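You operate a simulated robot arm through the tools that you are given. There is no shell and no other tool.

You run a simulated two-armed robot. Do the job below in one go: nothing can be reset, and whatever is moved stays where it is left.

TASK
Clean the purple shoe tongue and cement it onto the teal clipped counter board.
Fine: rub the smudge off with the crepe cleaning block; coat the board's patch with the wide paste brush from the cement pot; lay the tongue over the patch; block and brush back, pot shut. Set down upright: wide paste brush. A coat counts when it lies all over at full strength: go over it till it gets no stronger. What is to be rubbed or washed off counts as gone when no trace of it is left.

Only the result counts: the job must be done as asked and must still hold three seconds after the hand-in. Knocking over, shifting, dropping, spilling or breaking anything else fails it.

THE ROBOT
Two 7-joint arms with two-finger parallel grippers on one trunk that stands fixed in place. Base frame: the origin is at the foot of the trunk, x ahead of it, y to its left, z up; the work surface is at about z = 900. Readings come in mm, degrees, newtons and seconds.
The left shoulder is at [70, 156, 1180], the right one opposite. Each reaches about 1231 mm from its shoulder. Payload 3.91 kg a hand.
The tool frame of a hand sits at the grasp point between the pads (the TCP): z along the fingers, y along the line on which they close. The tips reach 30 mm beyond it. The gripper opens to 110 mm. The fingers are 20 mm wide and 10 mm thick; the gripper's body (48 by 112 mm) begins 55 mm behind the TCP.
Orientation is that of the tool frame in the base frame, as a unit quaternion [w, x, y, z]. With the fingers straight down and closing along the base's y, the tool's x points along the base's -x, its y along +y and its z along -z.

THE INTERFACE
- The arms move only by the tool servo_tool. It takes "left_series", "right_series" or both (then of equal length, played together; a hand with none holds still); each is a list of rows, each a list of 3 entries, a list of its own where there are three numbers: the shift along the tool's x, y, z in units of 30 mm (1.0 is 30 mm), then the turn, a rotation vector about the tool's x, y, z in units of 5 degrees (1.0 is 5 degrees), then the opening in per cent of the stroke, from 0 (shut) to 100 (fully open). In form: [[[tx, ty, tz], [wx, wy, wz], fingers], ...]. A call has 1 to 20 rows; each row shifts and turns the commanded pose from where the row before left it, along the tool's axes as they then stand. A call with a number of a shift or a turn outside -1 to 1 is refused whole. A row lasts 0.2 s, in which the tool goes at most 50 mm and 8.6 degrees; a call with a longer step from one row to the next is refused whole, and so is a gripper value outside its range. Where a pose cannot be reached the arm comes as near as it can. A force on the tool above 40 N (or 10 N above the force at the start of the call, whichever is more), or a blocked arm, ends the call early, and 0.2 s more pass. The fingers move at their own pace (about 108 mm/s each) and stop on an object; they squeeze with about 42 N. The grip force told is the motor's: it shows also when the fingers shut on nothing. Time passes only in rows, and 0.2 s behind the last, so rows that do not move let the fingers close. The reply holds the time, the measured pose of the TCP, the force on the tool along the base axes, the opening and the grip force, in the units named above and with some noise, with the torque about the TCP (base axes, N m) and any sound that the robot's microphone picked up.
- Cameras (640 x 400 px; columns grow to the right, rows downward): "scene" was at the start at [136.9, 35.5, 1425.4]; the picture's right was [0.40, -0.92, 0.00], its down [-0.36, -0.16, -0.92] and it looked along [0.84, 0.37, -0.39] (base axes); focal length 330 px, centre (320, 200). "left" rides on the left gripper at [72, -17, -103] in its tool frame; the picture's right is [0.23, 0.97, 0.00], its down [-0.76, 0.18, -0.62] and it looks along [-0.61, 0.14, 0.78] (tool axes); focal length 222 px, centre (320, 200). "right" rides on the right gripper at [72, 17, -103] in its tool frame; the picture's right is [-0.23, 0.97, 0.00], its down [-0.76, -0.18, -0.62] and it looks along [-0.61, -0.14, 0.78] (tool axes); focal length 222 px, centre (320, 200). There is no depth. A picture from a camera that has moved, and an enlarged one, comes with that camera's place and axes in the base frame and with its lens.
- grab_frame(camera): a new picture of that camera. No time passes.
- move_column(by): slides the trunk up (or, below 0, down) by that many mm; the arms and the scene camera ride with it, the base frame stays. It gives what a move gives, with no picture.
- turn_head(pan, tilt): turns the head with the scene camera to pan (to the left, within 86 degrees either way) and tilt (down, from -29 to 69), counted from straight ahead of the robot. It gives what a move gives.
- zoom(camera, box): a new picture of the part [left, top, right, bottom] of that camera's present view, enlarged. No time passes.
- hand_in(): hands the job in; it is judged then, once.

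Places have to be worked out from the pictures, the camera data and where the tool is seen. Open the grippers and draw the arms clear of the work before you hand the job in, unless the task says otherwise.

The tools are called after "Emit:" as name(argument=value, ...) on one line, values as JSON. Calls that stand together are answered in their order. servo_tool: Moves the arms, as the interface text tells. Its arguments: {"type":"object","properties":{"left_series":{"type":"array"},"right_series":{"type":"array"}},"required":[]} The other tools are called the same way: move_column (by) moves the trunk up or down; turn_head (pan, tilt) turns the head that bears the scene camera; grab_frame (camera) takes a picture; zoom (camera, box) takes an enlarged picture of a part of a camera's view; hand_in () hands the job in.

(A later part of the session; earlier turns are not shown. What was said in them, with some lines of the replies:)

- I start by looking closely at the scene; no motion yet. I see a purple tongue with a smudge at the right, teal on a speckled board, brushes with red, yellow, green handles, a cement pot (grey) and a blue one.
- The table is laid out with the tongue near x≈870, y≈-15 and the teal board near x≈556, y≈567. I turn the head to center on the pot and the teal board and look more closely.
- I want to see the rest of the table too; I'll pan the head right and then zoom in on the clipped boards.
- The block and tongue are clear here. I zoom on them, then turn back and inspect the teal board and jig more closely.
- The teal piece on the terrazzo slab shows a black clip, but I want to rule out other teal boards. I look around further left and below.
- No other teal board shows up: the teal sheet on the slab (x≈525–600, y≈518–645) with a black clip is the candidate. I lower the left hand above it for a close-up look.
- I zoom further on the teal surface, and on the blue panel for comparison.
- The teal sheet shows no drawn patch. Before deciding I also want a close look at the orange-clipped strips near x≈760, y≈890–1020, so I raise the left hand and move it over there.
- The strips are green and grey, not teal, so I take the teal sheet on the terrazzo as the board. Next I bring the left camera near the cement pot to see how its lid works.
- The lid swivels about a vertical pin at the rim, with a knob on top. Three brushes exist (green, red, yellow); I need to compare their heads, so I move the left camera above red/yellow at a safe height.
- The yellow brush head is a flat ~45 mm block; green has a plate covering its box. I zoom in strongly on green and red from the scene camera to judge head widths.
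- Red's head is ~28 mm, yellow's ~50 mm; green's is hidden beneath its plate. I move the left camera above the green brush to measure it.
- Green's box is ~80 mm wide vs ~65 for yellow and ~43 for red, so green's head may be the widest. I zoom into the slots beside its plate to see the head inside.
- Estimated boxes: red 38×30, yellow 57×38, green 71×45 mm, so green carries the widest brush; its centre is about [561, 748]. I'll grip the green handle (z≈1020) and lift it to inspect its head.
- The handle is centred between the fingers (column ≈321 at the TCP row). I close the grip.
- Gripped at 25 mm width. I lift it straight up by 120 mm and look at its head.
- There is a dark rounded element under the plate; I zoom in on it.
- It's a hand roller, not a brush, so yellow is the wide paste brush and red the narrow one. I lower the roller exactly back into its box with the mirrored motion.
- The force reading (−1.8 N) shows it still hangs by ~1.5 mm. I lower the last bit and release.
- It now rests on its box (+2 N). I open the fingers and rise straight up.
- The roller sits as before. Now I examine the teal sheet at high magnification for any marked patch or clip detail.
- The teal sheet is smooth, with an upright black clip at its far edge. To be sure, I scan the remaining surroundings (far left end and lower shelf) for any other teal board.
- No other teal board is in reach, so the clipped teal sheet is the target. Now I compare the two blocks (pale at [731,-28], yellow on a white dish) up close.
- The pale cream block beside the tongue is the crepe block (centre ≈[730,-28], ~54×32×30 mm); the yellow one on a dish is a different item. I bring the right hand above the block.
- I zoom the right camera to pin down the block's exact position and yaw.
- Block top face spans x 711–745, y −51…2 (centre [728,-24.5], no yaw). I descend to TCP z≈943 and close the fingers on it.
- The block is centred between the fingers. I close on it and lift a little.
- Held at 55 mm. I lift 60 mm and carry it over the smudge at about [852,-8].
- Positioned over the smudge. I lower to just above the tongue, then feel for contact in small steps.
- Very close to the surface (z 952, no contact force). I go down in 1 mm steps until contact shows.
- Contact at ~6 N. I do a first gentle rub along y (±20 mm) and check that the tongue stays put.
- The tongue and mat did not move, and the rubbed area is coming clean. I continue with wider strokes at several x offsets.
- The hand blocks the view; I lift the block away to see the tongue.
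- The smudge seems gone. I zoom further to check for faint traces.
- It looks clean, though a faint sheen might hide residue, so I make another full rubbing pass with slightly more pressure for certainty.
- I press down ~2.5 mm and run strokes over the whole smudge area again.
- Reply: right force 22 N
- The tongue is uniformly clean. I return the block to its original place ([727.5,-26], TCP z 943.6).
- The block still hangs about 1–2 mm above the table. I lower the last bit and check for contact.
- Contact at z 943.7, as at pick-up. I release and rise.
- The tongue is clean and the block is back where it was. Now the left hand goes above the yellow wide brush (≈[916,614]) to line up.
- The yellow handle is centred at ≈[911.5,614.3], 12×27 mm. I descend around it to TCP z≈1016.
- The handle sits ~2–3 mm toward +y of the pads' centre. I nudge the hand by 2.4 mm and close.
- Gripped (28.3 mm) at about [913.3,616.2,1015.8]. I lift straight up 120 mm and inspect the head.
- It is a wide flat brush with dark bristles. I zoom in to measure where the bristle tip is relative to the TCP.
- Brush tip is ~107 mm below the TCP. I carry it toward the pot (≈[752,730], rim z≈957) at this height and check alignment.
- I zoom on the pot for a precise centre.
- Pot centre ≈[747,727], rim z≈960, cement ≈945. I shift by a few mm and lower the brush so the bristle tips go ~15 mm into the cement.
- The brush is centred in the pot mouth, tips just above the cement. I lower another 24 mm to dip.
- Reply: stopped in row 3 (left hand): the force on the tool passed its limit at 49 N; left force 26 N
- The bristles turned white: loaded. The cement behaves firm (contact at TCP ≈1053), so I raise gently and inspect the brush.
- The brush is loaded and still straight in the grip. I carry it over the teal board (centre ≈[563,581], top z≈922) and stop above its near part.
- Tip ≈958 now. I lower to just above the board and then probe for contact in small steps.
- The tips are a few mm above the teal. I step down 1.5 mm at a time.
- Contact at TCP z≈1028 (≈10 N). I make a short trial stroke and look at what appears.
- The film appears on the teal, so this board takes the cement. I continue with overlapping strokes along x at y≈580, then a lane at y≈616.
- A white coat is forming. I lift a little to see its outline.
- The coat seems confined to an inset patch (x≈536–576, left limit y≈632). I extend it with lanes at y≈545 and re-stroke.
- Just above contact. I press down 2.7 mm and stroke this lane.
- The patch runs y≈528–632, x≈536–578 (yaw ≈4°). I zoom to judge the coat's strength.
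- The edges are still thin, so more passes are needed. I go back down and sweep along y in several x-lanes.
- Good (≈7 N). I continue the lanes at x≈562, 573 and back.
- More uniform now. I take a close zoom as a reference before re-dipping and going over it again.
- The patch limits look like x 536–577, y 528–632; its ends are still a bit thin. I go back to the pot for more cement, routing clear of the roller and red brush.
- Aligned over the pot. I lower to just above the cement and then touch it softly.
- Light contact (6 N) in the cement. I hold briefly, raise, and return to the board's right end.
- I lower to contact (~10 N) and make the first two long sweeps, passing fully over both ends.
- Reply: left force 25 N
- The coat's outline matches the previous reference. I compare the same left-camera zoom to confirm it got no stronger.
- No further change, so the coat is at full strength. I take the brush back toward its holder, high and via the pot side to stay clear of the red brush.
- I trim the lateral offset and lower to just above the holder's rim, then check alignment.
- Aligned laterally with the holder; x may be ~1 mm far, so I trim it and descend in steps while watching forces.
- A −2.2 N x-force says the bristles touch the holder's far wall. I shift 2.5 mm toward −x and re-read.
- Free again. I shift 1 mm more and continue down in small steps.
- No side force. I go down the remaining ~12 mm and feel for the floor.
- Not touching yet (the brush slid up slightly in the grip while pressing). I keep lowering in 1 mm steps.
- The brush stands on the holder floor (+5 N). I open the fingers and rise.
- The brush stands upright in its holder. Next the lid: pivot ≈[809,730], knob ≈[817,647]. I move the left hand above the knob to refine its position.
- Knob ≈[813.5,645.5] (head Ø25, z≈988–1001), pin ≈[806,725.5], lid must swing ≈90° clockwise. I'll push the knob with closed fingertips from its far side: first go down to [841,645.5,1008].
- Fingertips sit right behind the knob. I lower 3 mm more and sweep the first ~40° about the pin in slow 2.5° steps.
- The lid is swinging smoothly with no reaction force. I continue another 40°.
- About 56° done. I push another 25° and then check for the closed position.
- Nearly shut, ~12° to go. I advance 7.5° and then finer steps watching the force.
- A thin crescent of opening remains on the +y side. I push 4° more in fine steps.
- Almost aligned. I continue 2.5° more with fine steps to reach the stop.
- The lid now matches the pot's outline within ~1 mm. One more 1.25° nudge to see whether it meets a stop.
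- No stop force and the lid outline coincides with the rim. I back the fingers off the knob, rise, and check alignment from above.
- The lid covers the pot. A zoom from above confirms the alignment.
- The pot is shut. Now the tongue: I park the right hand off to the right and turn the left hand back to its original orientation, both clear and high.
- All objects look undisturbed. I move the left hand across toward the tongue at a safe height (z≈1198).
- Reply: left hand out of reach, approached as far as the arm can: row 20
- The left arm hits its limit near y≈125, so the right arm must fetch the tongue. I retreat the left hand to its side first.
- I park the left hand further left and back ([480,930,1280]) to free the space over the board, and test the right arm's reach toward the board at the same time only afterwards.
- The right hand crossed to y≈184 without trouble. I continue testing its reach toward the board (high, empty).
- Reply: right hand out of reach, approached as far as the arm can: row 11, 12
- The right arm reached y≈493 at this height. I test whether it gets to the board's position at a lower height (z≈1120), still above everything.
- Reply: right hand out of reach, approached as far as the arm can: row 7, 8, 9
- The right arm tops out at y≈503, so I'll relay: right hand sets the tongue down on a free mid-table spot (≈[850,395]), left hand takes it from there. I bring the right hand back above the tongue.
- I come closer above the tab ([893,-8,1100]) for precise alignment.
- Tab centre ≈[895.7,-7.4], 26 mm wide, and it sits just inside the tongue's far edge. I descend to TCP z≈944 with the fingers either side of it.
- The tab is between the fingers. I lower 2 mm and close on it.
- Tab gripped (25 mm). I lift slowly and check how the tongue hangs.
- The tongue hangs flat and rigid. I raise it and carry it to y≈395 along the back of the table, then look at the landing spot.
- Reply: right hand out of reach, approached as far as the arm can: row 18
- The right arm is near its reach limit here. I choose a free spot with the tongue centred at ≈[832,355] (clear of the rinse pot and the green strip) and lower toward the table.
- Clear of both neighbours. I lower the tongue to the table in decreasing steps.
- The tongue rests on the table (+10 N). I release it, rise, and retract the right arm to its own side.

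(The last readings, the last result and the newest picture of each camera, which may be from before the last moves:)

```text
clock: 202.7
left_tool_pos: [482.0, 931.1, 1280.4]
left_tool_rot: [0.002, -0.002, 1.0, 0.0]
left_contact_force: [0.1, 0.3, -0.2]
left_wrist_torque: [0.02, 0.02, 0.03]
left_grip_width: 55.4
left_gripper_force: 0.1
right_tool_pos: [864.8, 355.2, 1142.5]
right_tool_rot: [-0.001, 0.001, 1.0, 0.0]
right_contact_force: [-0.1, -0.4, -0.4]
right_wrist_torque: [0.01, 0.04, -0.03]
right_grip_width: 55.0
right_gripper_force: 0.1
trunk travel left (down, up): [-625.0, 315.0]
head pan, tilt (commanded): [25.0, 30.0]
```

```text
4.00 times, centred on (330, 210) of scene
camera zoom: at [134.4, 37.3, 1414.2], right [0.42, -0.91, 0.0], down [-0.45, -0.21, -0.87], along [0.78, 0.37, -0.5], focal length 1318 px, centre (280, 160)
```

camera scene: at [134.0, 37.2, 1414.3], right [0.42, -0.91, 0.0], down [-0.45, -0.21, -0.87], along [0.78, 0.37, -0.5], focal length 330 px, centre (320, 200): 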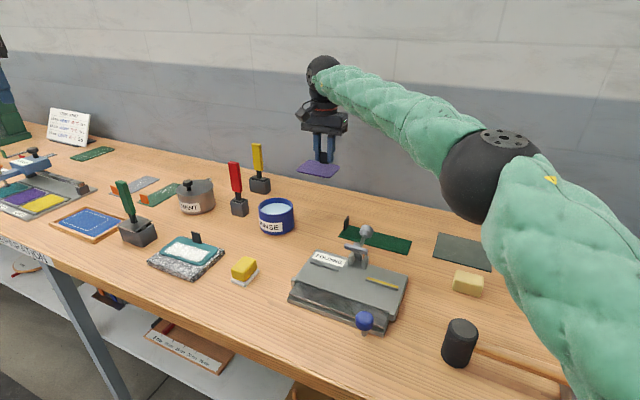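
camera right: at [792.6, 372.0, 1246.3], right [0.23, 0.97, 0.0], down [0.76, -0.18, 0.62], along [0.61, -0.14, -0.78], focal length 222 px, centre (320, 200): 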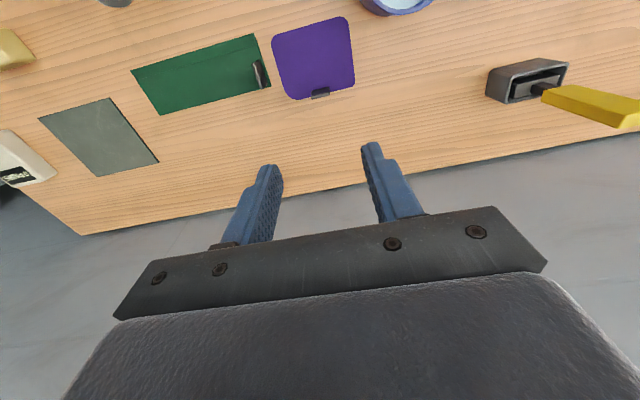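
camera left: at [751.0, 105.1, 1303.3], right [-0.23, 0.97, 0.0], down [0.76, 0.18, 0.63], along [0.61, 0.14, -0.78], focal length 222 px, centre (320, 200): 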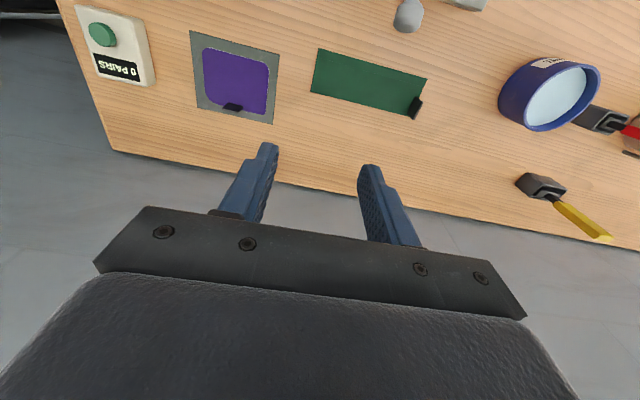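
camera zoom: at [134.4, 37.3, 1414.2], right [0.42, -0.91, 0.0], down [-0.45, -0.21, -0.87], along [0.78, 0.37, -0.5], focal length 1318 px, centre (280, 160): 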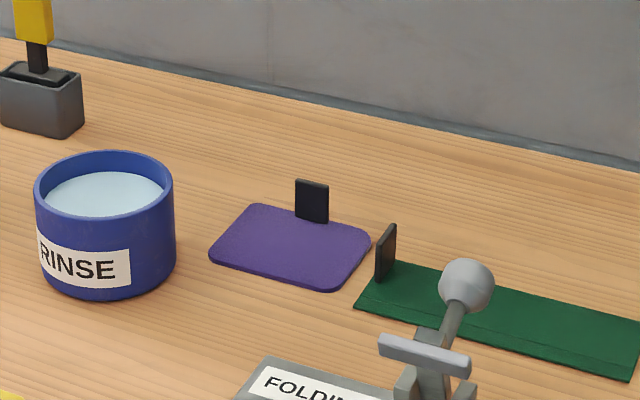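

The tongue lies flat in the free spot. Now I withdraw the right arm fully to its own side.

Emit:
servo_tool(right_series=[[[0, 0, -1], [0, 0, 0], 50], [[0, 0, -1], [0, 0, 0], 50], [[0, -0.5, -1], [0, 0, 0], 50], [[0.25, -1, -0.5], [0, 0, 0], 50], [[0.25, -1, 0], [0, 0, 0], 50], [[0.25, -1, 0], [0, 0, 0], 50], [[0.25, -1, 0], [0, 0, 0], 50], [[0.25, -1, 0], [0, 0, 0], 50], [[0.25, -1, 0], [0, 0, 0], 50], [[0.25, -1, 0], [0, 0, 0], 50], [[0.25, -1, 0], [0, 0, 0], 50], [[0.25, -1, 0], [0, 0, 0], 50], [[0.25, -1, 0], [0, 0, 0], 50], [[0.25, -1, 0], [0, 0, 0], 50], [[0.25, -1, 0], [0, 0, 0], 50], [[0.25, -1, 0], [0, 0, 0], 50], [[0.25, -1, 0], [0, 0, 0], 50], [[0.25, -1, 0], [0, 0, 0], 50], [[0.25, -1, 0], [0, 0, 0], 50], [[0.25, -1, 0], [0, 0, 0], 50]])

Emit:
servo_tool(right_series=[[[0.2, -1, 0], [0, 0, 0], 50], [[0.2, -1, 0], [0, 0, 0], 50], [[0.2, -1, 0], [0, 0, 0], 50], [[0.2, -1, 0], [0, 0, 0], 50], [[0.2, -1, 0], [0, 0, 0], 50], [[0.2, -1, 0], [0, 0, 0], 50], [[0.2, -1, 0], [0, 0, 0], 50], [[0.2, -1, 0], [0, 0, 0], 50]], left_series=[[[-0.9, -0.75, 0], [0, 0, 0], 50], [[-0.9, -0.75, 0], [0, 0, 0], 50], [[-0.9, -0.75, 0], [0, 0, 0], 50], [[-0.9, -0.75, 0], [0, 0, 0], 50], [[-0.9, -0.75, 0], [0, 0, 0], 50], [[-0.9, -0.75, 0], [0, 0, 0], 50], [[-0.9, -0.75, 0], [0, 0, 0], 50], [[-0.9, -0.75, 0], [0, 0, 0], 50]])

```text
clock: 206.9
left_tool_pos: [478.9, 929.3, 1281.3]
left_tool_rot: [0.003, -0.002, 1.0, 0.001]
left_contact_force: [-0.6, -0.5, 0.4]
left_wrist_torque: [0.0, 0.01, 0.0]
left_grip_width: 55.1
left_gripper_force: 0.2
right_tool_pos: [736.7, -172.2, 1248.8]
right_tool_rot: [0.0, -0.001, 1.0, 0.0]
right_contact_force: [-0.6, -0.1, -0.8]
right_wrist_torque: [0.0, -0.06, 0.04]
right_grip_width: 55.2
right_gripper_force: 0.2
trunk travel left (down, up): [-625.0, 315.0]
head pan, tilt (commanded): [25.0, 30.0]
```

```text
clock: 208.7
left_tool_pos: [697.2, 748.7, 1280.1]
left_tool_rot: [0.003, -0.002, 1.0, 0.001]
left_contact_force: [0.0, 0.8, 0.6]
left_wrist_torque: [0.06, 0.0, 0.01]
left_grip_width: 54.9
left_gripper_force: 0.0
right_tool_pos: [690.6, -411.5, 1247.8]
right_tool_rot: [-0.001, -0.001, 1.0, 0.001]
right_contact_force: [-0.3, 0.5, -0.3]
right_wrist_torque: [0.02, 0.0, -0.01]
right_grip_width: 54.9
right_gripper_force: 0.1
trunk travel left (down, up): [-625.0, 315.0]
head pan, tilt (commanded): [25.0, 30.0]
```

Both arms are clear of each other. The left hand heads to above the tongue's tab ([860,355]), with a tiny tilt correction.

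Emit:
servo_tool(left_series=[[[-0.388, -0.938, 0], [0, 0.069, 0.046], 50], [[-0.388, -0.938, 0], [0, 0, 0], 50], [[-0.388, -0.938, 0], [0, 0, 0], 50], [[-0.388, -0.938, 0], [0, 0, 0], 50], [[-0.388, -0.938, 0], [0, 0, 0], 50], [[-0.388, -0.938, 0], [0, 0, 0], 50], [[-0.388, -0.938, 0], [0, 0, 0], 50], [[-0.388, -0.938, 0], [0, 0, 0], 50], [[-0.388, -0.938, 0], [0, 0, 0], 50], [[-0.388, -0.938, 0], [0, 0, 0], 50], [[-0.388, -0.938, 0], [0, 0, 0], 50], [[-0.388, -0.938, 0], [0, 0, 0], 50], [[-0.388, -0.938, 0], [0, 0, 0], 50], [[-0.388, -0.938, 0], [0, 0, 0], 50], [[0, 0, 1], [0, 0, 0], 50], [[0, 0, 1], [0, 0, 0], 50], [[0, 0, 1], [0, 0, 0], 50], [[0, 0, 1], [0, 0, 0], 50], [[0, 0, 1], [0, 0, 0], 50], [[0, 0, 0], [0, 0, 0], 50]])

Emit:
grab_frame(camera="left")

Emit:
zoom(camera="left", box=[240, 50, 400, 160])

Emit:
grab_frame(camera="scene")

```text
clock: 212.9
left_tool_pos: [857.5, 355.8, 1131.0]
left_tool_rot: [0.0, 0.0, 1.0, 0.001]
left_contact_force: [-0.5, 0.2, 0.8]
left_wrist_torque: [0.03, -0.01, 0.02]
left_grip_width: 55.0
left_gripper_force: 0.1
right_tool_pos: [689.4, -409.7, 1248.6]
right_tool_rot: [-0.001, 0.0, 1.0, -0.001]
right_contact_force: [0.2, -0.4, 0.4]
right_wrist_torque: [0.01, 0.02, 0.01]
right_grip_width: 55.0
right_gripper_force: 0.0
trunk travel left (down, up): [-625.0, 315.0]
head pan, tilt (commanded): [25.0, 30.0]
```

```text
taken
camera left: at [784.5, 338.2, 1234.7], right [-0.23, 0.97, 0.0], down [0.76, 0.18, 0.62], along [0.61, 0.14, -0.78], focal length 222 px, centre (320, 200)
```

left: 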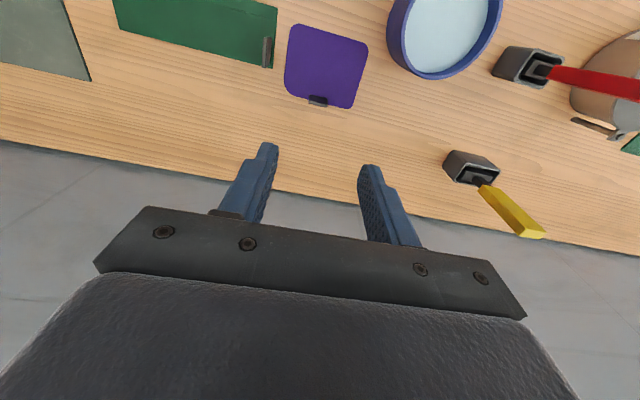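

```text
3.64 times, centred on (320, 105) of left
camera zoom: at [784.5, 338.2, 1234.7], right [-0.23, 0.97, 0.0], down [0.76, 0.18, 0.62], along [0.61, 0.14, -0.78], focal length 808 px, centre (320, 546)
```

zoom: 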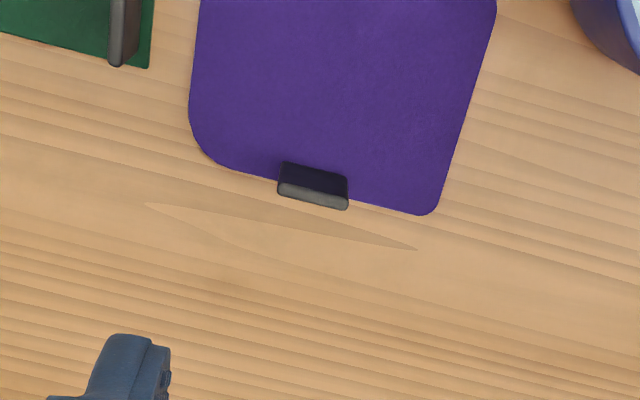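

```text
taken
camera scene: at [133.4, 36.4, 1414.4], right [0.42, -0.91, 0.0], down [-0.45, -0.21, -0.87], along [0.78, 0.37, -0.5], focal length 330 px, centre (320, 200)
```

scene: 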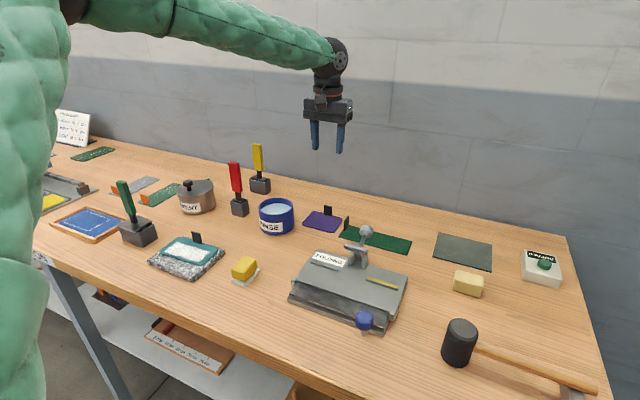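

Tab centre ≈[866.5,353.3], tongue yaw ≈+2°. I'll grip with the TCP 7 mm nearer than the tab so the fingers later clear the board's clip; descending to z≈940.

Emit:
servo_tool(left_series=[[[-0.067, -0.083, 0.8], [0, 0, 0], 50], [[0, 0, 0.9], [0, 0, 0], 50], [[0, 0, 0.9], [0, 0, 0], 50], [[0, 0, 0.9], [0, 0, 0], 50], [[0, 0, 0.9], [0, 0, 0], 50], [[0, 0, 0.9], [0, 0, 0], 50], [[0, 0, 0.7], [0, 0, 0], 50], [[0, 0, 0.25], [0, 0, 0], 50], [[0, 0, 0], [0, 0, 0], 50]])

Emit:
grab_frame(camera="left")

Emit:
zoom(camera="left", box=[220, 80, 420, 230])

Emit:
zoom(camera="scene", box=[270, 140, 380, 240])

```text
clock: 214.9
left_tool_pos: [861.3, 353.2, 942.5]
left_tool_rot: [0.0, 0.001, 1.0, -0.001]
left_contact_force: [0.2, 0.0, 0.2]
left_wrist_torque: [-0.01, -0.02, 0.03]
left_grip_width: 55.0
left_gripper_force: 0.0
right_tool_pos: [689.8, -409.3, 1247.9]
right_tool_rot: [0.0, 0.0, 1.0, 0.001]
right_contact_force: [-0.1, -0.2, 0.1]
right_wrist_torque: [-0.02, -0.02, 0.01]
right_grip_width: 54.8
right_gripper_force: 0.1
trunk travel left (down, up): [-625.0, 315.0]
head pan, tilt (commanded): [25.0, 30.0]
```

```text
taken
camera left: at [787.2, 335.4, 1047.3], right [-0.23, 0.97, 0.0], down [0.76, 0.18, 0.62], along [0.61, 0.14, -0.78], focal length 222 px, centre (320, 200)
```

left: 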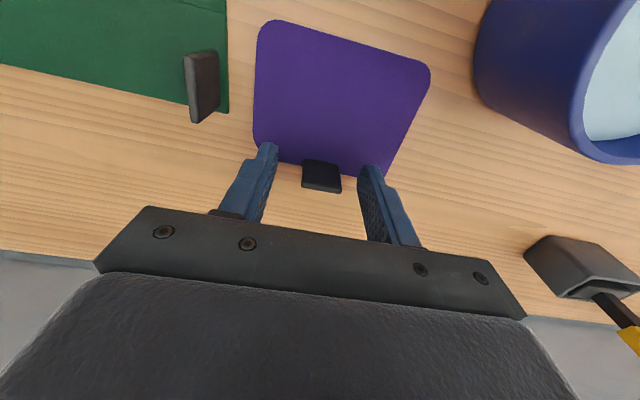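

```text
2.67 times, centred on (320, 155) of left
camera zoom: at [787.2, 335.4, 1047.3], right [-0.23, 0.97, 0.0], down [0.76, 0.18, 0.62], along [0.61, 0.14, -0.78], focal length 592 px, centre (320, 320)
```

zoom: 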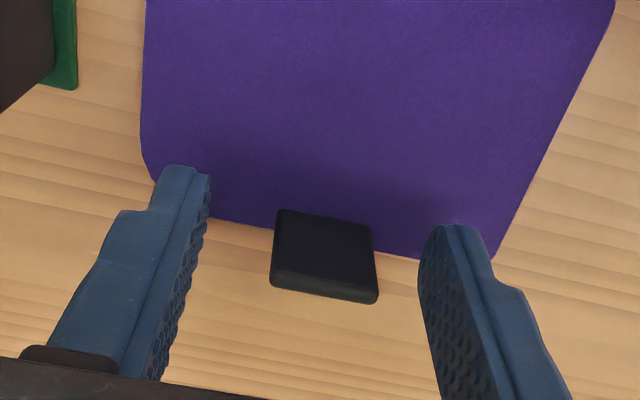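

```text
4.00 times, centred on (325, 190) of scene
camera zoom: at [134.0, 36.5, 1414.3], right [0.42, -0.91, 0.0], down [-0.45, -0.21, -0.87], along [0.78, 0.37, -0.5], focal length 1318 px, centre (300, 240)
```

zoom: 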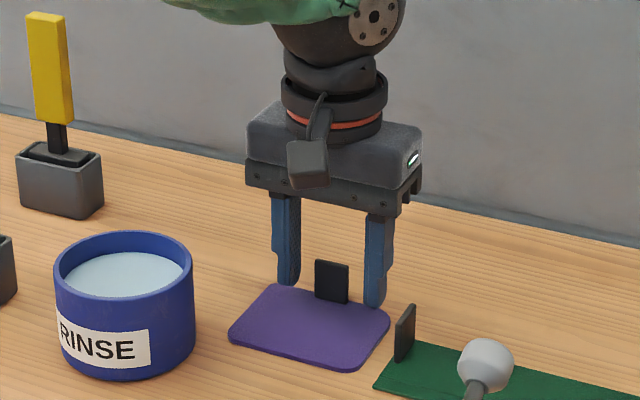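

The tab is centred within ~2 mm and 6 mm ahead of the TCP as planned. I trim y, lower 2 mm and close.

Emit:
servo_tool(left_series=[[[0, 0.05, 0.07], [0, 0, 0], 50], [[0, 0, 0], [0, 0, 0], 30], [[0, 0, 0], [0, 0, 0], 10], [[0, 0, 0], [0, 0, 0], 0], [[0, 0, 0], [0, 0, 0], 0]])

Emit:
grab_frame(camera="left")

```text
clock: 216.1
left_tool_pos: [860.6, 355.3, 940.4]
left_tool_rot: [-0.001, 0.0, 1.0, 0.0]
left_contact_force: [0.6, 0.3, 0.2]
left_wrist_torque: [0.0, -0.02, -0.02]
left_grip_width: 24.8
left_gripper_force: 41.5
right_tool_pos: [689.6, -410.6, 1248.2]
right_tool_rot: [0.0, 0.0, 1.0, 0.0]
right_contact_force: [0.5, 0.2, 1.7]
right_wrist_torque: [-0.02, 0.04, 0.02]
right_grip_width: 54.8
right_gripper_force: 0.0
trunk travel left (down, up): [-625.0, 315.0]
head pan, tilt (commanded): [25.0, 30.0]
```

```text
taken
camera left: at [787.3, 337.0, 1045.0], right [-0.23, 0.97, 0.0], down [0.76, 0.18, 0.62], along [0.61, 0.14, -0.78], focal length 222 px, centre (320, 200)
```

left: 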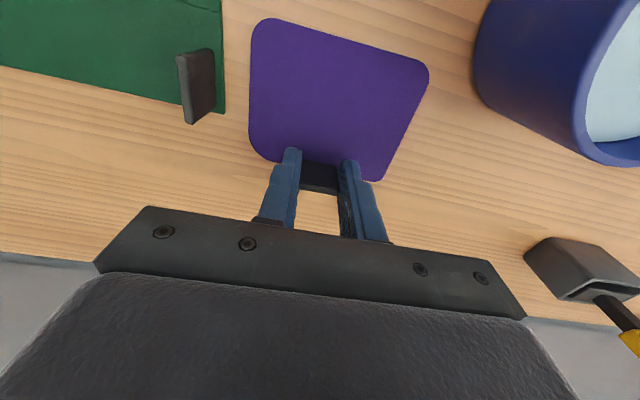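

Gripped. I zoom to fix the tongue's outline relative to the hand before lifting.

Emit:
zoom(camera="left", box=[235, 5, 445, 200])

```text
2.05 times, centred on (340, 102) of left
camera zoom: at [787.3, 337.0, 1045.0], right [-0.23, 0.97, 0.0], down [0.76, 0.18, 0.62], along [0.61, 0.14, -0.78], focal length 456 px, centre (279, 400)
```

zoom: 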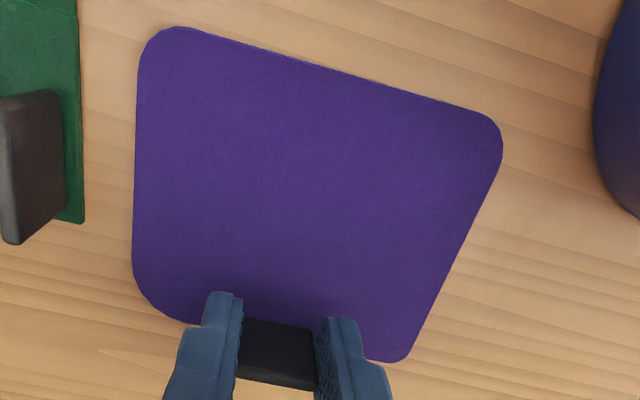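

Relative to the TCP the tongue's centre is ≈(−29,0) with ≈0.7° yaw. I lift it, checking first that it hangs flat, and carry it toward the board at z≈1140.

Emit:
servo_tool(left_series=[[[0, 0, -0.2], [0, 0, 0], 0], [[0, 0, -0.5], [0, 0, 0], 0], [[0, 0, -0.9], [0, 0, 0], 0], [[0, 0, -1], [0, 0, 0], 0], [[0, 0, -1], [0, 0, 0], 0], [[0, 0, -1], [0, 0, 0], 0], [[0, 0, -1], [0, 0, 0], 0], [[0, 0, -1], [0, 0, 0], 0], [[0, 0, 0], [0, 0, 0], 0]])

Emit:
grab_frame(camera="left")

Emit:
zoom(camera="scene", box=[240, 80, 420, 250])

```text
clock: 218.1
left_tool_pos: [860.8, 356.0, 1138.9]
left_tool_rot: [-0.001, 0.0, 1.0, 0.0]
left_contact_force: [0.7, -1.0, 0.1]
left_wrist_torque: [-0.02, 0.02, 0.02]
left_grip_width: 25.0
left_gripper_force: 41.7
right_tool_pos: [689.9, -408.7, 1248.4]
right_tool_rot: [-0.001, -0.001, 1.0, 0.0]
right_contact_force: [-0.6, 0.4, -1.2]
right_wrist_torque: [0.02, 0.01, 0.0]
right_grip_width: 55.0
right_gripper_force: 0.0
trunk travel left (down, up): [-625.0, 315.0]
head pan, tilt (commanded): [25.0, 30.0]
```

```text
taken
camera left: at [787.8, 337.8, 1243.6], right [-0.23, 0.97, 0.0], down [0.76, 0.18, 0.62], along [0.61, 0.14, -0.78], focal length 222 px, centre (320, 200)
```

left: 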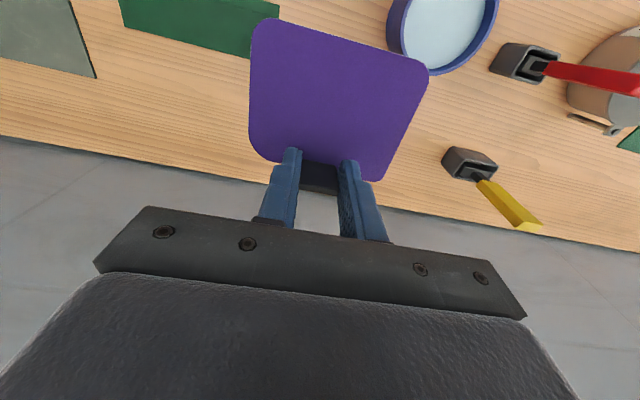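

```text
2.35 times, centred on (330, 165) of scene
camera zoom: at [134.6, 36.8, 1414.2], right [0.42, -0.91, 0.0], down [-0.45, -0.21, -0.87], along [0.78, 0.37, -0.5], focal length 775 px, centre (296, 282)
```

zoom: 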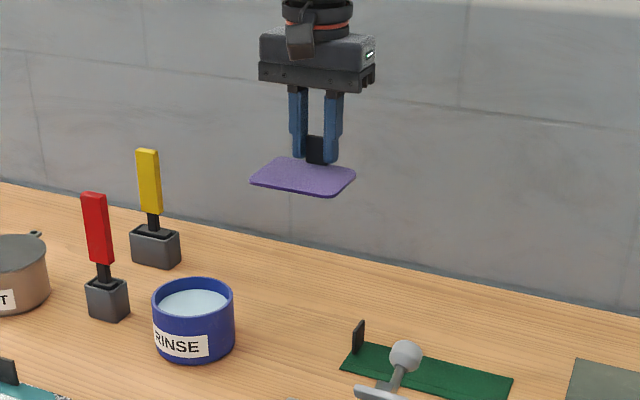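

It hangs flat. I carry it over to the board ([582,582]) and turn it 2.8° to match the board's yaw.

Emit:
servo_tool(left_series=[[[0.845, 0.685, 0], [0, 0, 0], 0], [[0.845, 0.685, 0], [0, 0, 0], 0], [[0.845, 0.685, 0], [0, 0, 0], 0], [[0.845, 0.685, 0], [0, 0, 0], 0], [[0.845, 0.685, 0], [0, 0, 0], 0], [[0.845, 0.685, 0], [0, 0, 0], 0], [[0.845, 0.685, 0], [0, 0, 0], 0], [[0.845, 0.685, 0], [0, 0, 0], 0], [[0.845, 0.685, 0], [0, 0, 0], 0], [[0.845, 0.685, 0], [0, 0, 0], 0], [[0.845, 0.685, 0], [0, 0, 0], 0], [[0, 0, 0], [0, 0, -0.56], 0], [[0, 0, 0.9], [0, 0, 0], 0], [[0, 0, 0.9], [0, 0, 0], 0], [[0, 0, 0], [0, 0, 0], 0]])

Emit:
grab_frame(camera="left")

Emit:
turn_head(pan=42, tilt=32)

Emit:
grab_frame(camera="scene")

```text
clock: 221.3
left_tool_pos: [582.3, 581.1, 1085.8]
left_tool_rot: [-0.001, -0.024, 1.0, -0.001]
left_contact_force: [0.2, -0.2, -0.5]
left_wrist_torque: [0.01, -0.01, 0.0]
left_grip_width: 25.0
left_gripper_force: 42.0
right_tool_pos: [689.3, -410.0, 1247.8]
right_tool_rot: [0.0, -0.001, 1.0, 0.0]
right_contact_force: [0.6, 0.0, -0.2]
right_wrist_torque: [0.03, 0.03, 0.02]
right_grip_width: 55.0
right_gripper_force: 0.0
trunk travel left (down, up): [-625.0, 315.0]
head pan, tilt (commanded): [25.0, 30.0]
```

```text
taken
camera left: at [509.9, 559.4, 1189.4], right [-0.27, 0.96, 0.0], down [0.75, 0.21, 0.62], along [0.6, 0.17, -0.78], focal length 222 px, centre (320, 200)
```

left: 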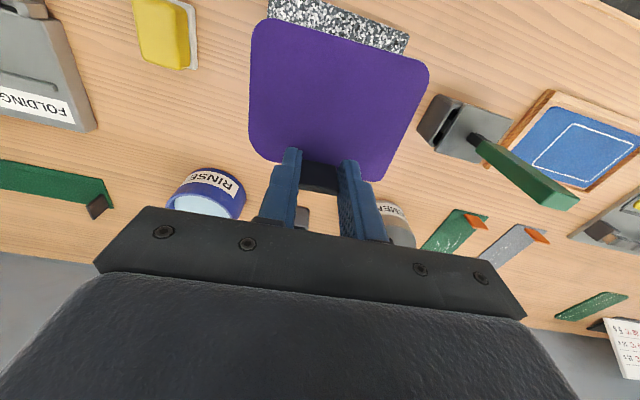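

```text
clock: 222.1
left_tool_pos: [582.4, 582.3, 1085.1]
left_tool_rot: [0.0, -0.025, 1.0, 0.0]
left_contact_force: [0.2, 0.4, 0.0]
left_wrist_torque: [-0.05, -0.04, -0.01]
left_grip_width: 25.1
left_gripper_force: 42.0
right_tool_pos: [689.7, -410.1, 1248.7]
right_tool_rot: [0.001, 0.0, 1.0, 0.0]
right_contact_force: [-0.8, 0.5, -0.5]
right_wrist_torque: [0.0, 0.0, 0.02]
right_grip_width: 55.1
right_gripper_force: 0.0
trunk travel left (down, up): [-625.0, 315.0]
head pan, tilt (commanded): [42.0, 32.0]
```

```text
taken
camera scene: at [118.5, 58.3, 1411.2], right [0.67, -0.74, 0.0], down [-0.39, -0.35, -0.85], along [0.63, 0.57, -0.53], focal length 330 px, centre (320, 200)
```

scene: 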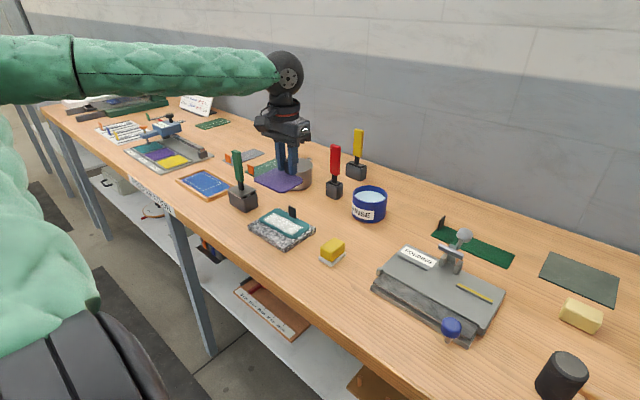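

On target ([582.3,581.7], yaw 2.8°). I descend to z≈1000 and verify the clearance from the clip.

Emit:
servo_tool(left_series=[[[0, 0, 0.9], [0, 0, 0], 0], [[0, 0, 0.9], [0, 0, 0], 0], [[0, 0, 0.9], [0, 0, 0], 0], [[0, 0, 0], [0, 0, 0], 0]])

Emit:
zoom(camera="scene", box=[230, 150, 340, 260])

Emit:
grab_frame(camera="left")

```text
clock: 223.1
left_tool_pos: [583.8, 581.9, 1004.6]
left_tool_rot: [0.0, -0.025, 1.0, 0.0]
left_contact_force: [0.6, 0.5, 0.1]
left_wrist_torque: [0.02, 0.02, 0.0]
left_grip_width: 24.8
left_gripper_force: 41.8
right_tool_pos: [689.6, -409.7, 1248.4]
right_tool_rot: [0.001, 0.0, 1.0, 0.0]
right_contact_force: [-0.7, 0.5, -0.3]
right_wrist_torque: [-0.01, 0.03, -0.02]
right_grip_width: 54.8
right_gripper_force: 0.0
trunk travel left (down, up): [-625.0, 315.0]
head pan, tilt (commanded): [42.0, 32.0]
```

```text
3.64 times, centred on (285, 205) of scene
camera zoom: at [118.1, 58.2, 1411.2], right [0.67, -0.74, 0.0], down [-0.39, -0.35, -0.85], along [0.63, 0.57, -0.53], focal length 1198 px, centre (447, 182)
```

zoom: 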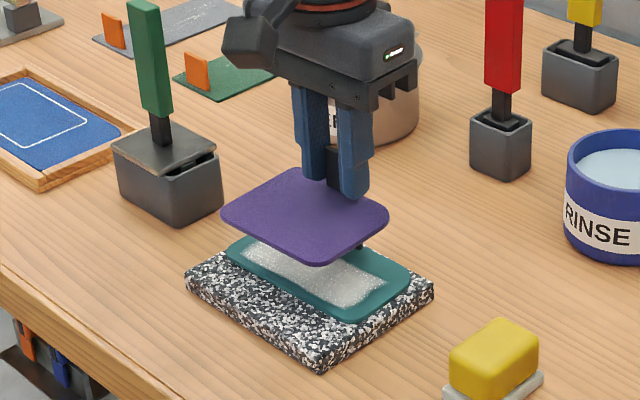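

```text
taken
camera left: at [509.8, 560.1, 1108.4], right [-0.27, 0.96, 0.0], down [0.75, 0.21, 0.62], along [0.6, 0.17, -0.78], focal length 222 px, centre (320, 200)
```

left: 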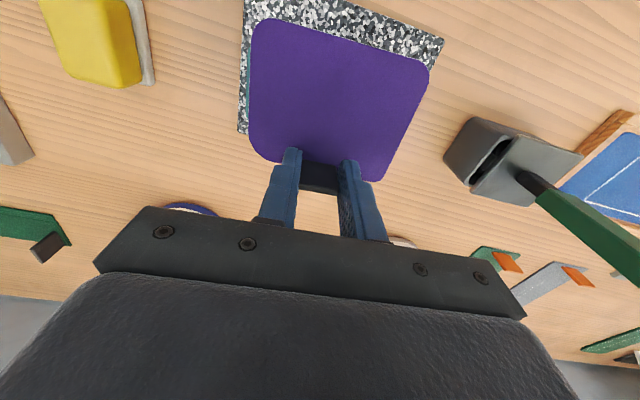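

The far edge would pass only ~1–2 mm from the clip, so I shift 3 mm toward me and lower to z≈975 to re-check.

Emit:
servo_tool(left_series=[[[0.1, 0, 0], [0, 0, 0], 0], [[0, 0, 0.5], [0, 0, 0], 0], [[0, 0, 0.4], [0, 0, 0], 0], [[0, 0, 0], [0, 0, 0], 0]])

Emit:
zoom(camera="scene", box=[240, 165, 330, 255])

Emit:
zoom(camera="left", box=[220, 100, 420, 240])

```text
clock: 224.1
left_tool_pos: [579.1, 582.2, 976.8]
left_tool_rot: [0.0, -0.025, 1.0, 0.0]
left_contact_force: [0.0, -0.3, -0.4]
left_wrist_torque: [0.04, -0.03, 0.04]
left_grip_width: 24.8
left_gripper_force: 41.7
right_tool_pos: [688.8, -408.9, 1247.9]
right_tool_rot: [-0.001, 0.0, 1.0, 0.0]
right_contact_force: [-0.8, -0.6, 0.9]
right_wrist_torque: [-0.01, -0.02, -0.02]
right_grip_width: 55.2
right_gripper_force: 0.1
trunk travel left (down, up): [-625.0, 315.0]
head pan, tilt (commanded): [42.0, 32.0]
```

```text
4.44 times, centred on (285, 210) of scene
camera zoom: at [118.3, 58.3, 1411.2], right [0.67, -0.74, 0.0], down [-0.39, -0.35, -0.85], along [0.63, 0.57, -0.53], focal length 1464 px, centre (476, 156)
```

zoom: 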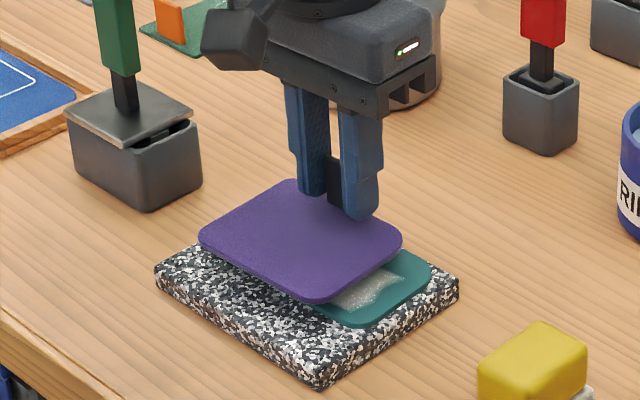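

```text
2.86 times, centred on (320, 170) of left
camera zoom: at [506.8, 559.9, 1081.3], right [-0.27, 0.96, 0.0], down [0.75, 0.21, 0.62], along [0.6, 0.17, -0.78], focal length 635 px, centre (320, 286)
```

zoom: 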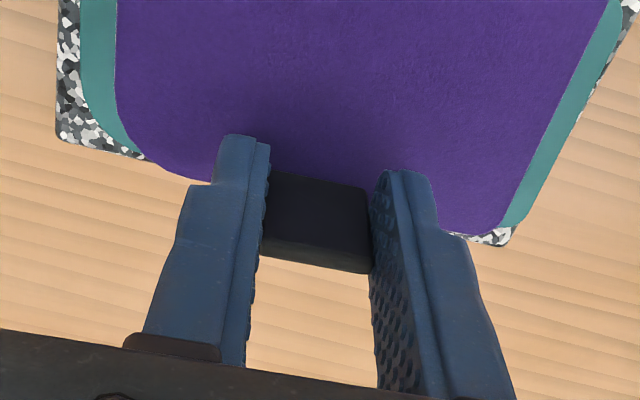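

No contact with the clip although the tongue is already below its top. I continue down gently.

Emit:
servo_tool(left_series=[[[0, 0, 0.25], [0, 0, 0], 0], [[0, 0, 0.15], [0, 0, 0], 0], [[0, 0, 0], [0, 0, 0], 0]])

Emit:
servo_tool(left_series=[[[0, 0, 0.05], [0, 0, 0], 0], [[0, 0, 0.05], [0, 0, 0], 0], [[0, 0, 0], [0, 0, 0], 0]])

```text
clock: 224.9
left_tool_pos: [580.0, 581.8, 965.0]
left_tool_rot: [0.0, -0.024, 1.0, 0.0]
left_contact_force: [0.0, 0.0, -1.3]
left_wrist_torque: [0.01, -0.01, -0.03]
left_grip_width: 24.7
left_gripper_force: 42.1
right_tool_pos: [688.8, -410.1, 1248.6]
right_tool_rot: [0.0, 0.0, 1.0, 0.0]
right_contact_force: [0.5, -0.6, 0.7]
right_wrist_torque: [0.03, 0.01, 0.05]
right_grip_width: 55.2
right_gripper_force: 0.1
trunk travel left (down, up): [-625.0, 315.0]
head pan, tilt (commanded): [42.0, 32.0]
```

```text
clock: 225.7
left_tool_pos: [578.8, 581.7, 961.4]
left_tool_rot: [0.001, -0.025, 1.0, 0.0]
left_contact_force: [0.1, -0.1, -0.6]
left_wrist_torque: [0.02, 0.01, -0.02]
left_grip_width: 24.9
left_gripper_force: 41.6
right_tool_pos: [689.5, -410.2, 1247.7]
right_tool_rot: [0.0, 0.0, 1.0, 0.0]
right_contact_force: [0.0, 1.0, -0.2]
right_wrist_torque: [-0.03, -0.01, 0.0]
right_grip_width: 55.1
right_gripper_force: 0.0
trunk travel left (down, up): [-625.0, 315.0]
head pan, tilt (commanded): [42.0, 32.0]
```

A couple of mm above the board; I check the alignment from the scene camera before touching down.

Emit:
zoom(camera="scene", box=[245, 190, 325, 255])

Emit:
zoom(camera="left", box=[220, 0, 440, 200])

```text
6.15 times, centred on (285, 222) of scene
camera zoom: at [118.3, 58.4, 1411.2], right [0.67, -0.74, 0.0], down [-0.39, -0.35, -0.85], along [0.63, 0.57, -0.53], focal length 2028 px, centre (535, 62)
```

zoom: 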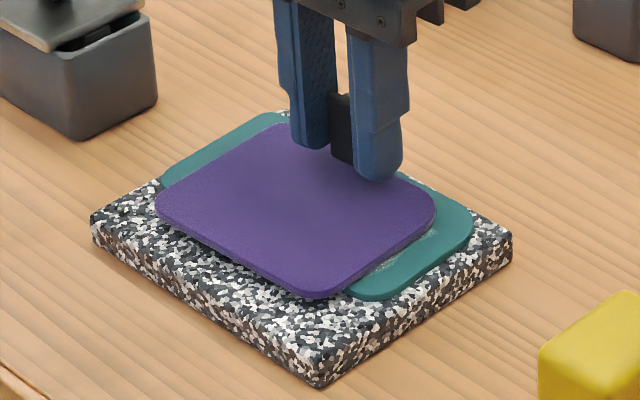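

```text
2.00 times, centred on (330, 100) of left
camera zoom: at [507.0, 560.2, 1065.8], right [-0.27, 0.96, 0.0], down [0.75, 0.21, 0.62], along [0.6, 0.17, -0.78], focal length 444 px, centre (300, 400)
```

zoom: 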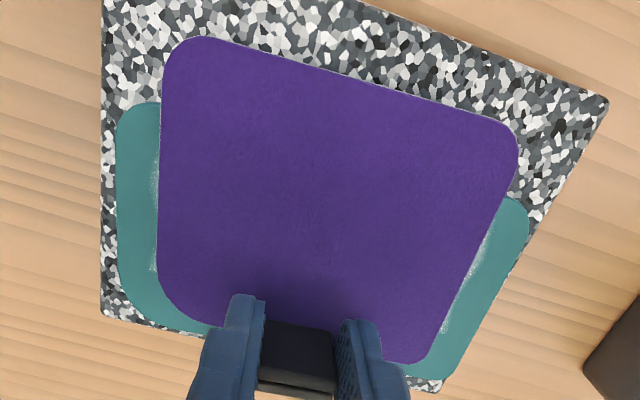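

Well centred lengthwise; crosswise it sits ~6 mm toward me. I nudge it 2.5 mm toward the clip, watching for contact.

Emit:
servo_tool(left_series=[[[-0.04, 0, 0], [0, 0, 0], 0], [[-0.043, 0, 0], [0, 0, 0], 0], [[0, 0, 0], [0, 0, 0], 0]])

```text
clock: 226.5
left_tool_pos: [582.5, 581.8, 962.3]
left_tool_rot: [0.0, -0.024, 1.0, -0.001]
left_contact_force: [-0.1, -0.2, -0.8]
left_wrist_torque: [-0.02, -0.01, -0.02]
left_grip_width: 24.7
left_gripper_force: 41.8
right_tool_pos: [689.4, -409.5, 1247.8]
right_tool_rot: [-0.001, 0.0, 1.0, 0.0]
right_contact_force: [0.2, 0.2, 0.5]
right_wrist_torque: [0.01, 0.01, -0.02]
right_grip_width: 55.0
right_gripper_force: 0.0
trunk travel left (down, up): [-625.0, 315.0]
head pan, tilt (commanded): [42.0, 32.0]
```

No contact with the clip. Now I touch down in ~1 mm steps.

Emit:
servo_tool(left_series=[[[0, 0, 0.04], [0, 0, 0], 0], [[0, 0, 0.04], [0, 0, 0], 0], [[0, 0, 0], [0, 0, 0], 0]])

```text
clock: 227.3
left_tool_pos: [581.8, 581.6, 959.3]
left_tool_rot: [0.0, -0.024, 1.0, 0.0]
left_contact_force: [0.1, 0.1, 4.7]
left_wrist_torque: [0.0, 0.18, 0.01]
left_grip_width: 25.1
left_gripper_force: 41.9
right_tool_pos: [688.9, -410.1, 1248.2]
right_tool_rot: [0.0, -0.001, 1.0, 0.0]
right_contact_force: [0.4, 1.0, 0.3]
right_wrist_torque: [0.01, 0.0, -0.03]
right_grip_width: 55.0
right_gripper_force: 0.1
trunk travel left (down, up): [-625.0, 315.0]
head pan, tilt (commanded): [42.0, 32.0]
```

Touchdown (4.7 N). I press slightly to bed it in the cement, then open the fingers and rise.

Emit:
servo_tool(left_series=[[[0, 0, 0.04], [0, 0, 0], 0], [[0, 0, 0], [0, 0, 0], 0], [[0, 0, 0], [0, 0, 0], 0]])

Emit:
servo_tool(left_series=[[[0, 0, -0.03], [0, 0, 0], 0], [[0, 0, 0], [0, 0, 0], 30], [[0, 0, 0], [0, 0, 0], 50], [[0, 0, 0], [0, 0, 0], 50], [[0, 0, -0.5], [0, 0, 0], 50], [[0, 0, -1], [0, 0, 0], 50], [[0, 0, -1], [0, 0, 0], 50], [[0, 0, -1], [0, 0, 0], 50], [[0, 0, -1], [0, 0, 0], 50], [[0, 0, -1], [0, 0, 0], 50], [[0, 0, 0], [0, 0, 0], 50]])

Emit:
grab_frame(camera="left")

Emit:
zoom(camera="scene", box=[245, 190, 325, 255])

```text
clock: 228.1
left_tool_pos: [582.1, 582.1, 959.2]
left_tool_rot: [0.001, -0.024, 1.0, 0.001]
left_contact_force: [1.9, 2.4, 19.2]
left_wrist_torque: [-0.04, 0.32, -0.05]
left_grip_width: 24.6
left_gripper_force: 41.9
right_tool_pos: [687.7, -411.6, 1249.2]
right_tool_rot: [-0.001, 0.0, 1.0, 0.0]
right_contact_force: [-0.3, -0.1, -0.2]
right_wrist_torque: [-0.03, -0.01, -0.01]
right_grip_width: 55.0
right_gripper_force: 0.1
trunk travel left (down, up): [-625.0, 315.0]
head pan, tilt (commanded): [42.0, 32.0]
```

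```text
clock: 230.5
left_tool_pos: [582.8, 583.3, 1123.9]
left_tool_rot: [0.0, -0.024, 1.0, -0.001]
left_contact_force: [-0.5, 0.0, -0.4]
left_wrist_torque: [0.02, 0.0, 0.02]
left_grip_width: 54.7
left_gripper_force: 0.0
right_tool_pos: [689.6, -409.3, 1247.8]
right_tool_rot: [0.0, 0.0, 1.0, 0.0]
right_contact_force: [-0.4, 0.5, 0.3]
right_wrist_torque: [-0.02, 0.0, 0.04]
right_grip_width: 55.0
right_gripper_force: 0.1
trunk travel left (down, up): [-625.0, 315.0]
head pan, tilt (commanded): [42.0, 32.0]
```

```text
taken
camera left: at [510.0, 562.0, 1228.0], right [-0.27, 0.96, 0.0], down [0.75, 0.21, 0.62], along [0.6, 0.17, -0.78], focal length 222 px, centre (320, 200)
```

left: 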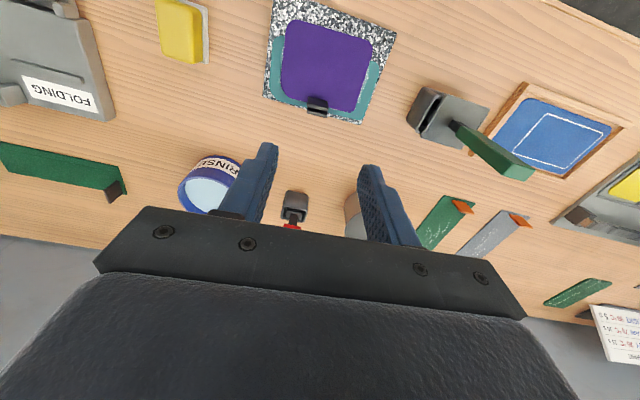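

```text
6.15 times, centred on (285, 222) of scene
camera zoom: at [118.6, 58.8, 1411.1], right [0.67, -0.74, 0.0], down [-0.39, -0.36, -0.85], along [0.63, 0.57, -0.53], focal length 2028 px, centre (535, 62)
```

zoom: 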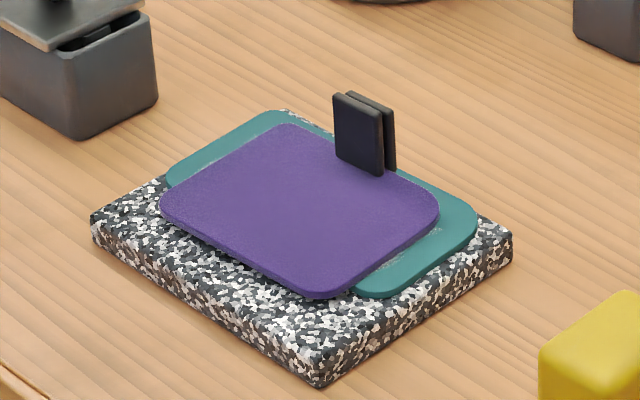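

The tongue lies flat over the patch with its tab just in front of the clip. I check closely from above.

Emit:
zoom(camera="left", box=[255, 0, 405, 130])

Emit:
zoom(camera="scene", box=[275, 195, 315, 230])

```text
3.08 times, centred on (330, 65) of left
camera zoom: at [510.0, 562.0, 1228.0], right [-0.27, 0.96, 0.0], down [0.75, 0.21, 0.62], along [0.6, 0.17, -0.78], focal length 684 px, centre (289, 615)
```

zoom: 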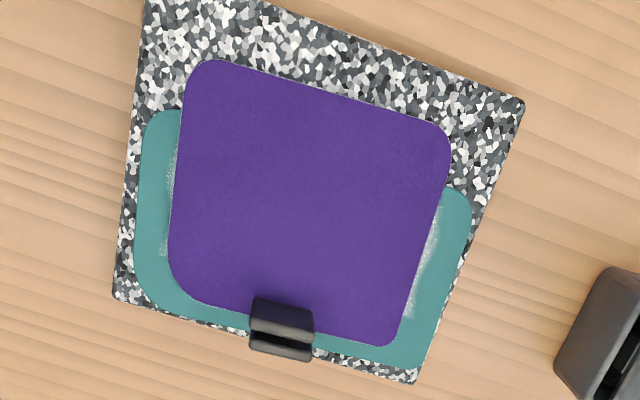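

```text
11.43 times, centred on (295, 212) of scene
camera zoom: at [118.6, 58.8, 1411.1], right [0.67, -0.74, 0.0], down [-0.39, -0.36, -0.85], along [0.63, 0.57, -0.53], focal length 3766 px, centre (606, 57)
```

zoom: 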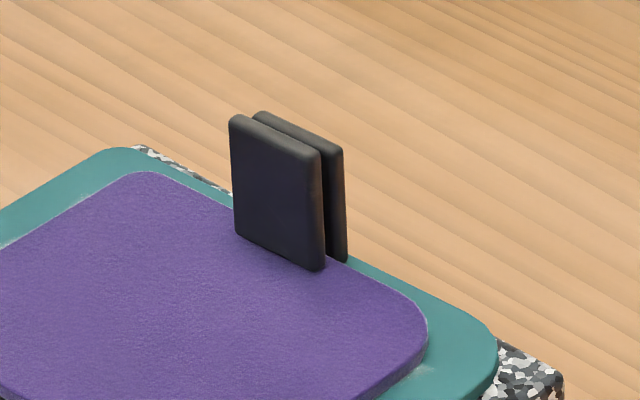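

Placed cleanly with only thin slivers of coat at both ends. I open both grippers and draw the left arm up and away.

Emit:
servo_tool(left_series=[[[0, 0, -1], [0, 0, 0], 60], [[0, 0, -1], [0, 0, 0], 80], [[0, 0, -1], [0, 0, 0], 100], [[0, 0, -1], [0, 0, 0], 100], [[0, 0, -1], [0, 0, 0], 100], [[0.3, 1, 0], [0, 0, 0], 100], [[0.3, 1, 0], [0, 0, 0], 100], [[0.3, 1, 0], [0, 0, 0], 100], [[0.3, 1, 0], [0, 0, 0], 100], [[0.3, 1, 0], [0, 0, 0], 100], [[0.3, 1, 0], [0, 0, 0], 100], [[0.3, 1, 0], [0, 0, 0], 100], [[0.3, 1, 0], [0, 0, 0], 100], [[0.3, 1, 0], [0, 0, 0], 100], [[0.3, 1, 0], [0, 0, 0], 100]], right_series=[[[0, 0, 0], [0, 0, 0], 60], [[0, 0, 0], [0, 0, 0], 80], [[0, 0, 0], [0, 0, 0], 100], [[0, 0, 0], [0, 0, 0], 100], [[0, 0, 0], [0, 0, 0], 100], [[0, 0, 0], [0, 0, 0], 100], [[0, 0, 0], [0, 0, 0], 100], [[0, 0, 0], [0, 0, 0], 100], [[0, 0, 0], [0, 0, 0], 100], [[0, 0, 0], [0, 0, 0], 100], [[0, 0, 0], [0, 0, 0], 100], [[0, 0, 0], [0, 0, 0], 100], [[0, 0, 0], [0, 0, 0], 100], [[0, 0, 0], [0, 0, 0], 100], [[0, 0, 0], [0, 0, 0], 100]])

Emit:
turn_head(pan=23.4, tilt=23.1)

Emit:
grab_frame(camera="scene")

Emit:
zoom(camera="scene", box=[80, 180, 300, 340])

Emit:
zoom(camera="scene", box=[270, 240, 580, 400])

```text
clock: 233.7
left_tool_pos: [476.8, 878.1, 1274.7]
left_tool_rot: [0.0, -0.024, 1.0, 0.0]
left_contact_force: [-0.3, -0.5, 0.2]
left_wrist_torque: [0.03, 0.0, -0.02]
left_grip_width: 110.2
left_gripper_force: 0.1
right_tool_pos: [687.8, -410.2, 1247.8]
right_tool_rot: [0.001, 0.001, 1.0, 0.0]
right_contact_force: [0.1, -0.4, 0.1]
right_wrist_torque: [0.0, -0.06, -0.04]
right_grip_width: 109.8
right_gripper_force: 0.0
trunk travel left (down, up): [-625.0, 315.0]
head pan, tilt (commanded): [42.0, 32.0]
```

```text
clock: 234.5
left_tool_pos: [477.3, 876.5, 1273.6]
left_tool_rot: [0.0, -0.025, 1.0, 0.0]
left_contact_force: [-0.9, 0.2, 0.0]
left_wrist_torque: [0.01, 0.02, -0.03]
left_grip_width: 110.0
left_gripper_force: 0.0
right_tool_pos: [689.6, -409.5, 1248.9]
right_tool_rot: [0.001, 0.0, 1.0, 0.0]
right_contact_force: [0.3, 0.0, -0.6]
right_wrist_torque: [0.02, 0.03, -0.01]
right_grip_width: 110.0
right_gripper_force: 0.1
trunk travel left (down, up): [-625.0, 315.0]
head pan, tilt (commanded): [23.4, 23.1]
```

```text
taken
camera scene: at [136.6, 35.3, 1425.3], right [0.4, -0.92, 0.0], down [-0.36, -0.16, -0.92], along [0.84, 0.37, -0.39], focal length 330 px, centre (320, 200)
```

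scene: 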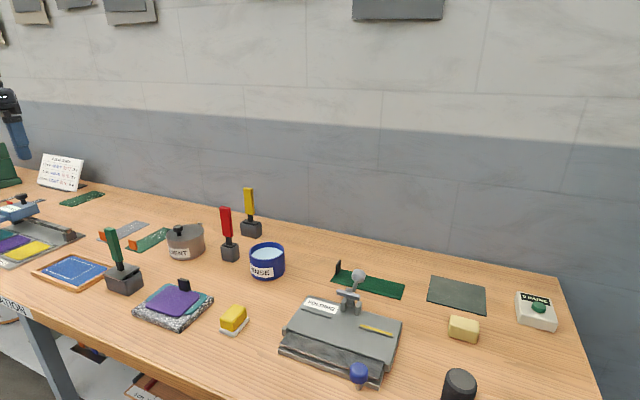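

```text
2.50 times, centred on (190, 260) of scene
camera zoom: at [136.6, 35.3, 1425.3], right [0.4, -0.92, 0.0], down [-0.36, -0.16, -0.92], along [0.84, 0.37, -0.39], focal length 824 px, centre (645, 50)
```

zoom: 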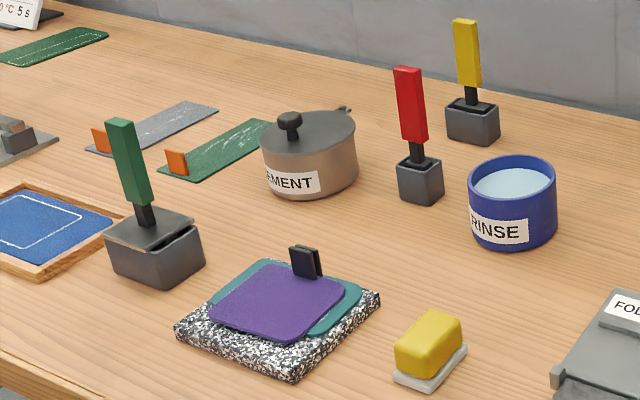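

```text
2.06 times, centred on (425, 320) of scene
camera zoom: at [136.6, 35.3, 1425.3], right [0.4, -0.92, 0.0], down [-0.36, -0.16, -0.92], along [0.84, 0.37, -0.39], focal length 680 px, centre (103, -48)
```

zoom: 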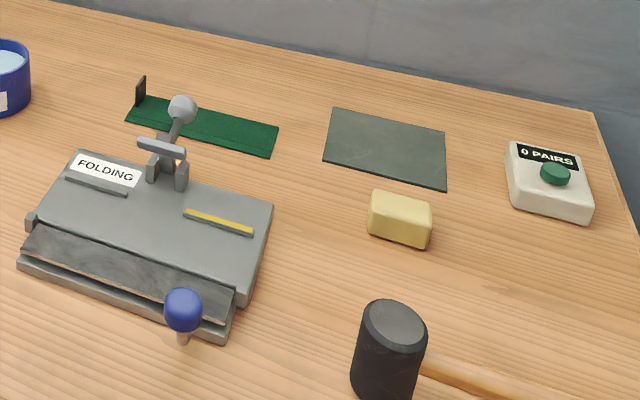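

Everything matches the start layout apart from the finished work: the pot is shut, the brush stands upright in its holder, the block is back, and the clean tongue lies cemented on the teal board. Both grippers are open and clear, so I hand in.

Emit:
hand_in()

```text
The job is handed in.
```

The job is handed in: the purple tongue is clean and cemented onto the teal clipped board.

- **Cleaning:** I rubbed the smudge with the pale cream block until close-up views showed none left. The block is back where it stood.
- **Coat:** I used the yellow wide brush and dipped it twice. A further full pass after the second dip changed nothing visible, so I took the coat as full strength. The brush is upright in its holder and the pot lid is closed.
- **Placing:** The tongue lies flat over the patch. It sits about 4 mm toward the robot from the patch centre, because the board's clip blocks it further back. It is slightly shorter than the patch, so a sliver of coat (2–4 mm) shows at each end.

Two things worth knowing about how it was done:

- **Roller:** I first lifted the green-handled tool to check it. It turned out to be a roller, and I put it back in its box as it was.
- **Relay:** Neither arm could reach from the tongue's mat to the board. The right hand set the tongue down mid-table and the left hand carried it on.

The final pictures show nothing else moved or knocked over. Both grippers are open and the arms are clear. No verdict came back with the hand-in, so I can't say how it was judged.
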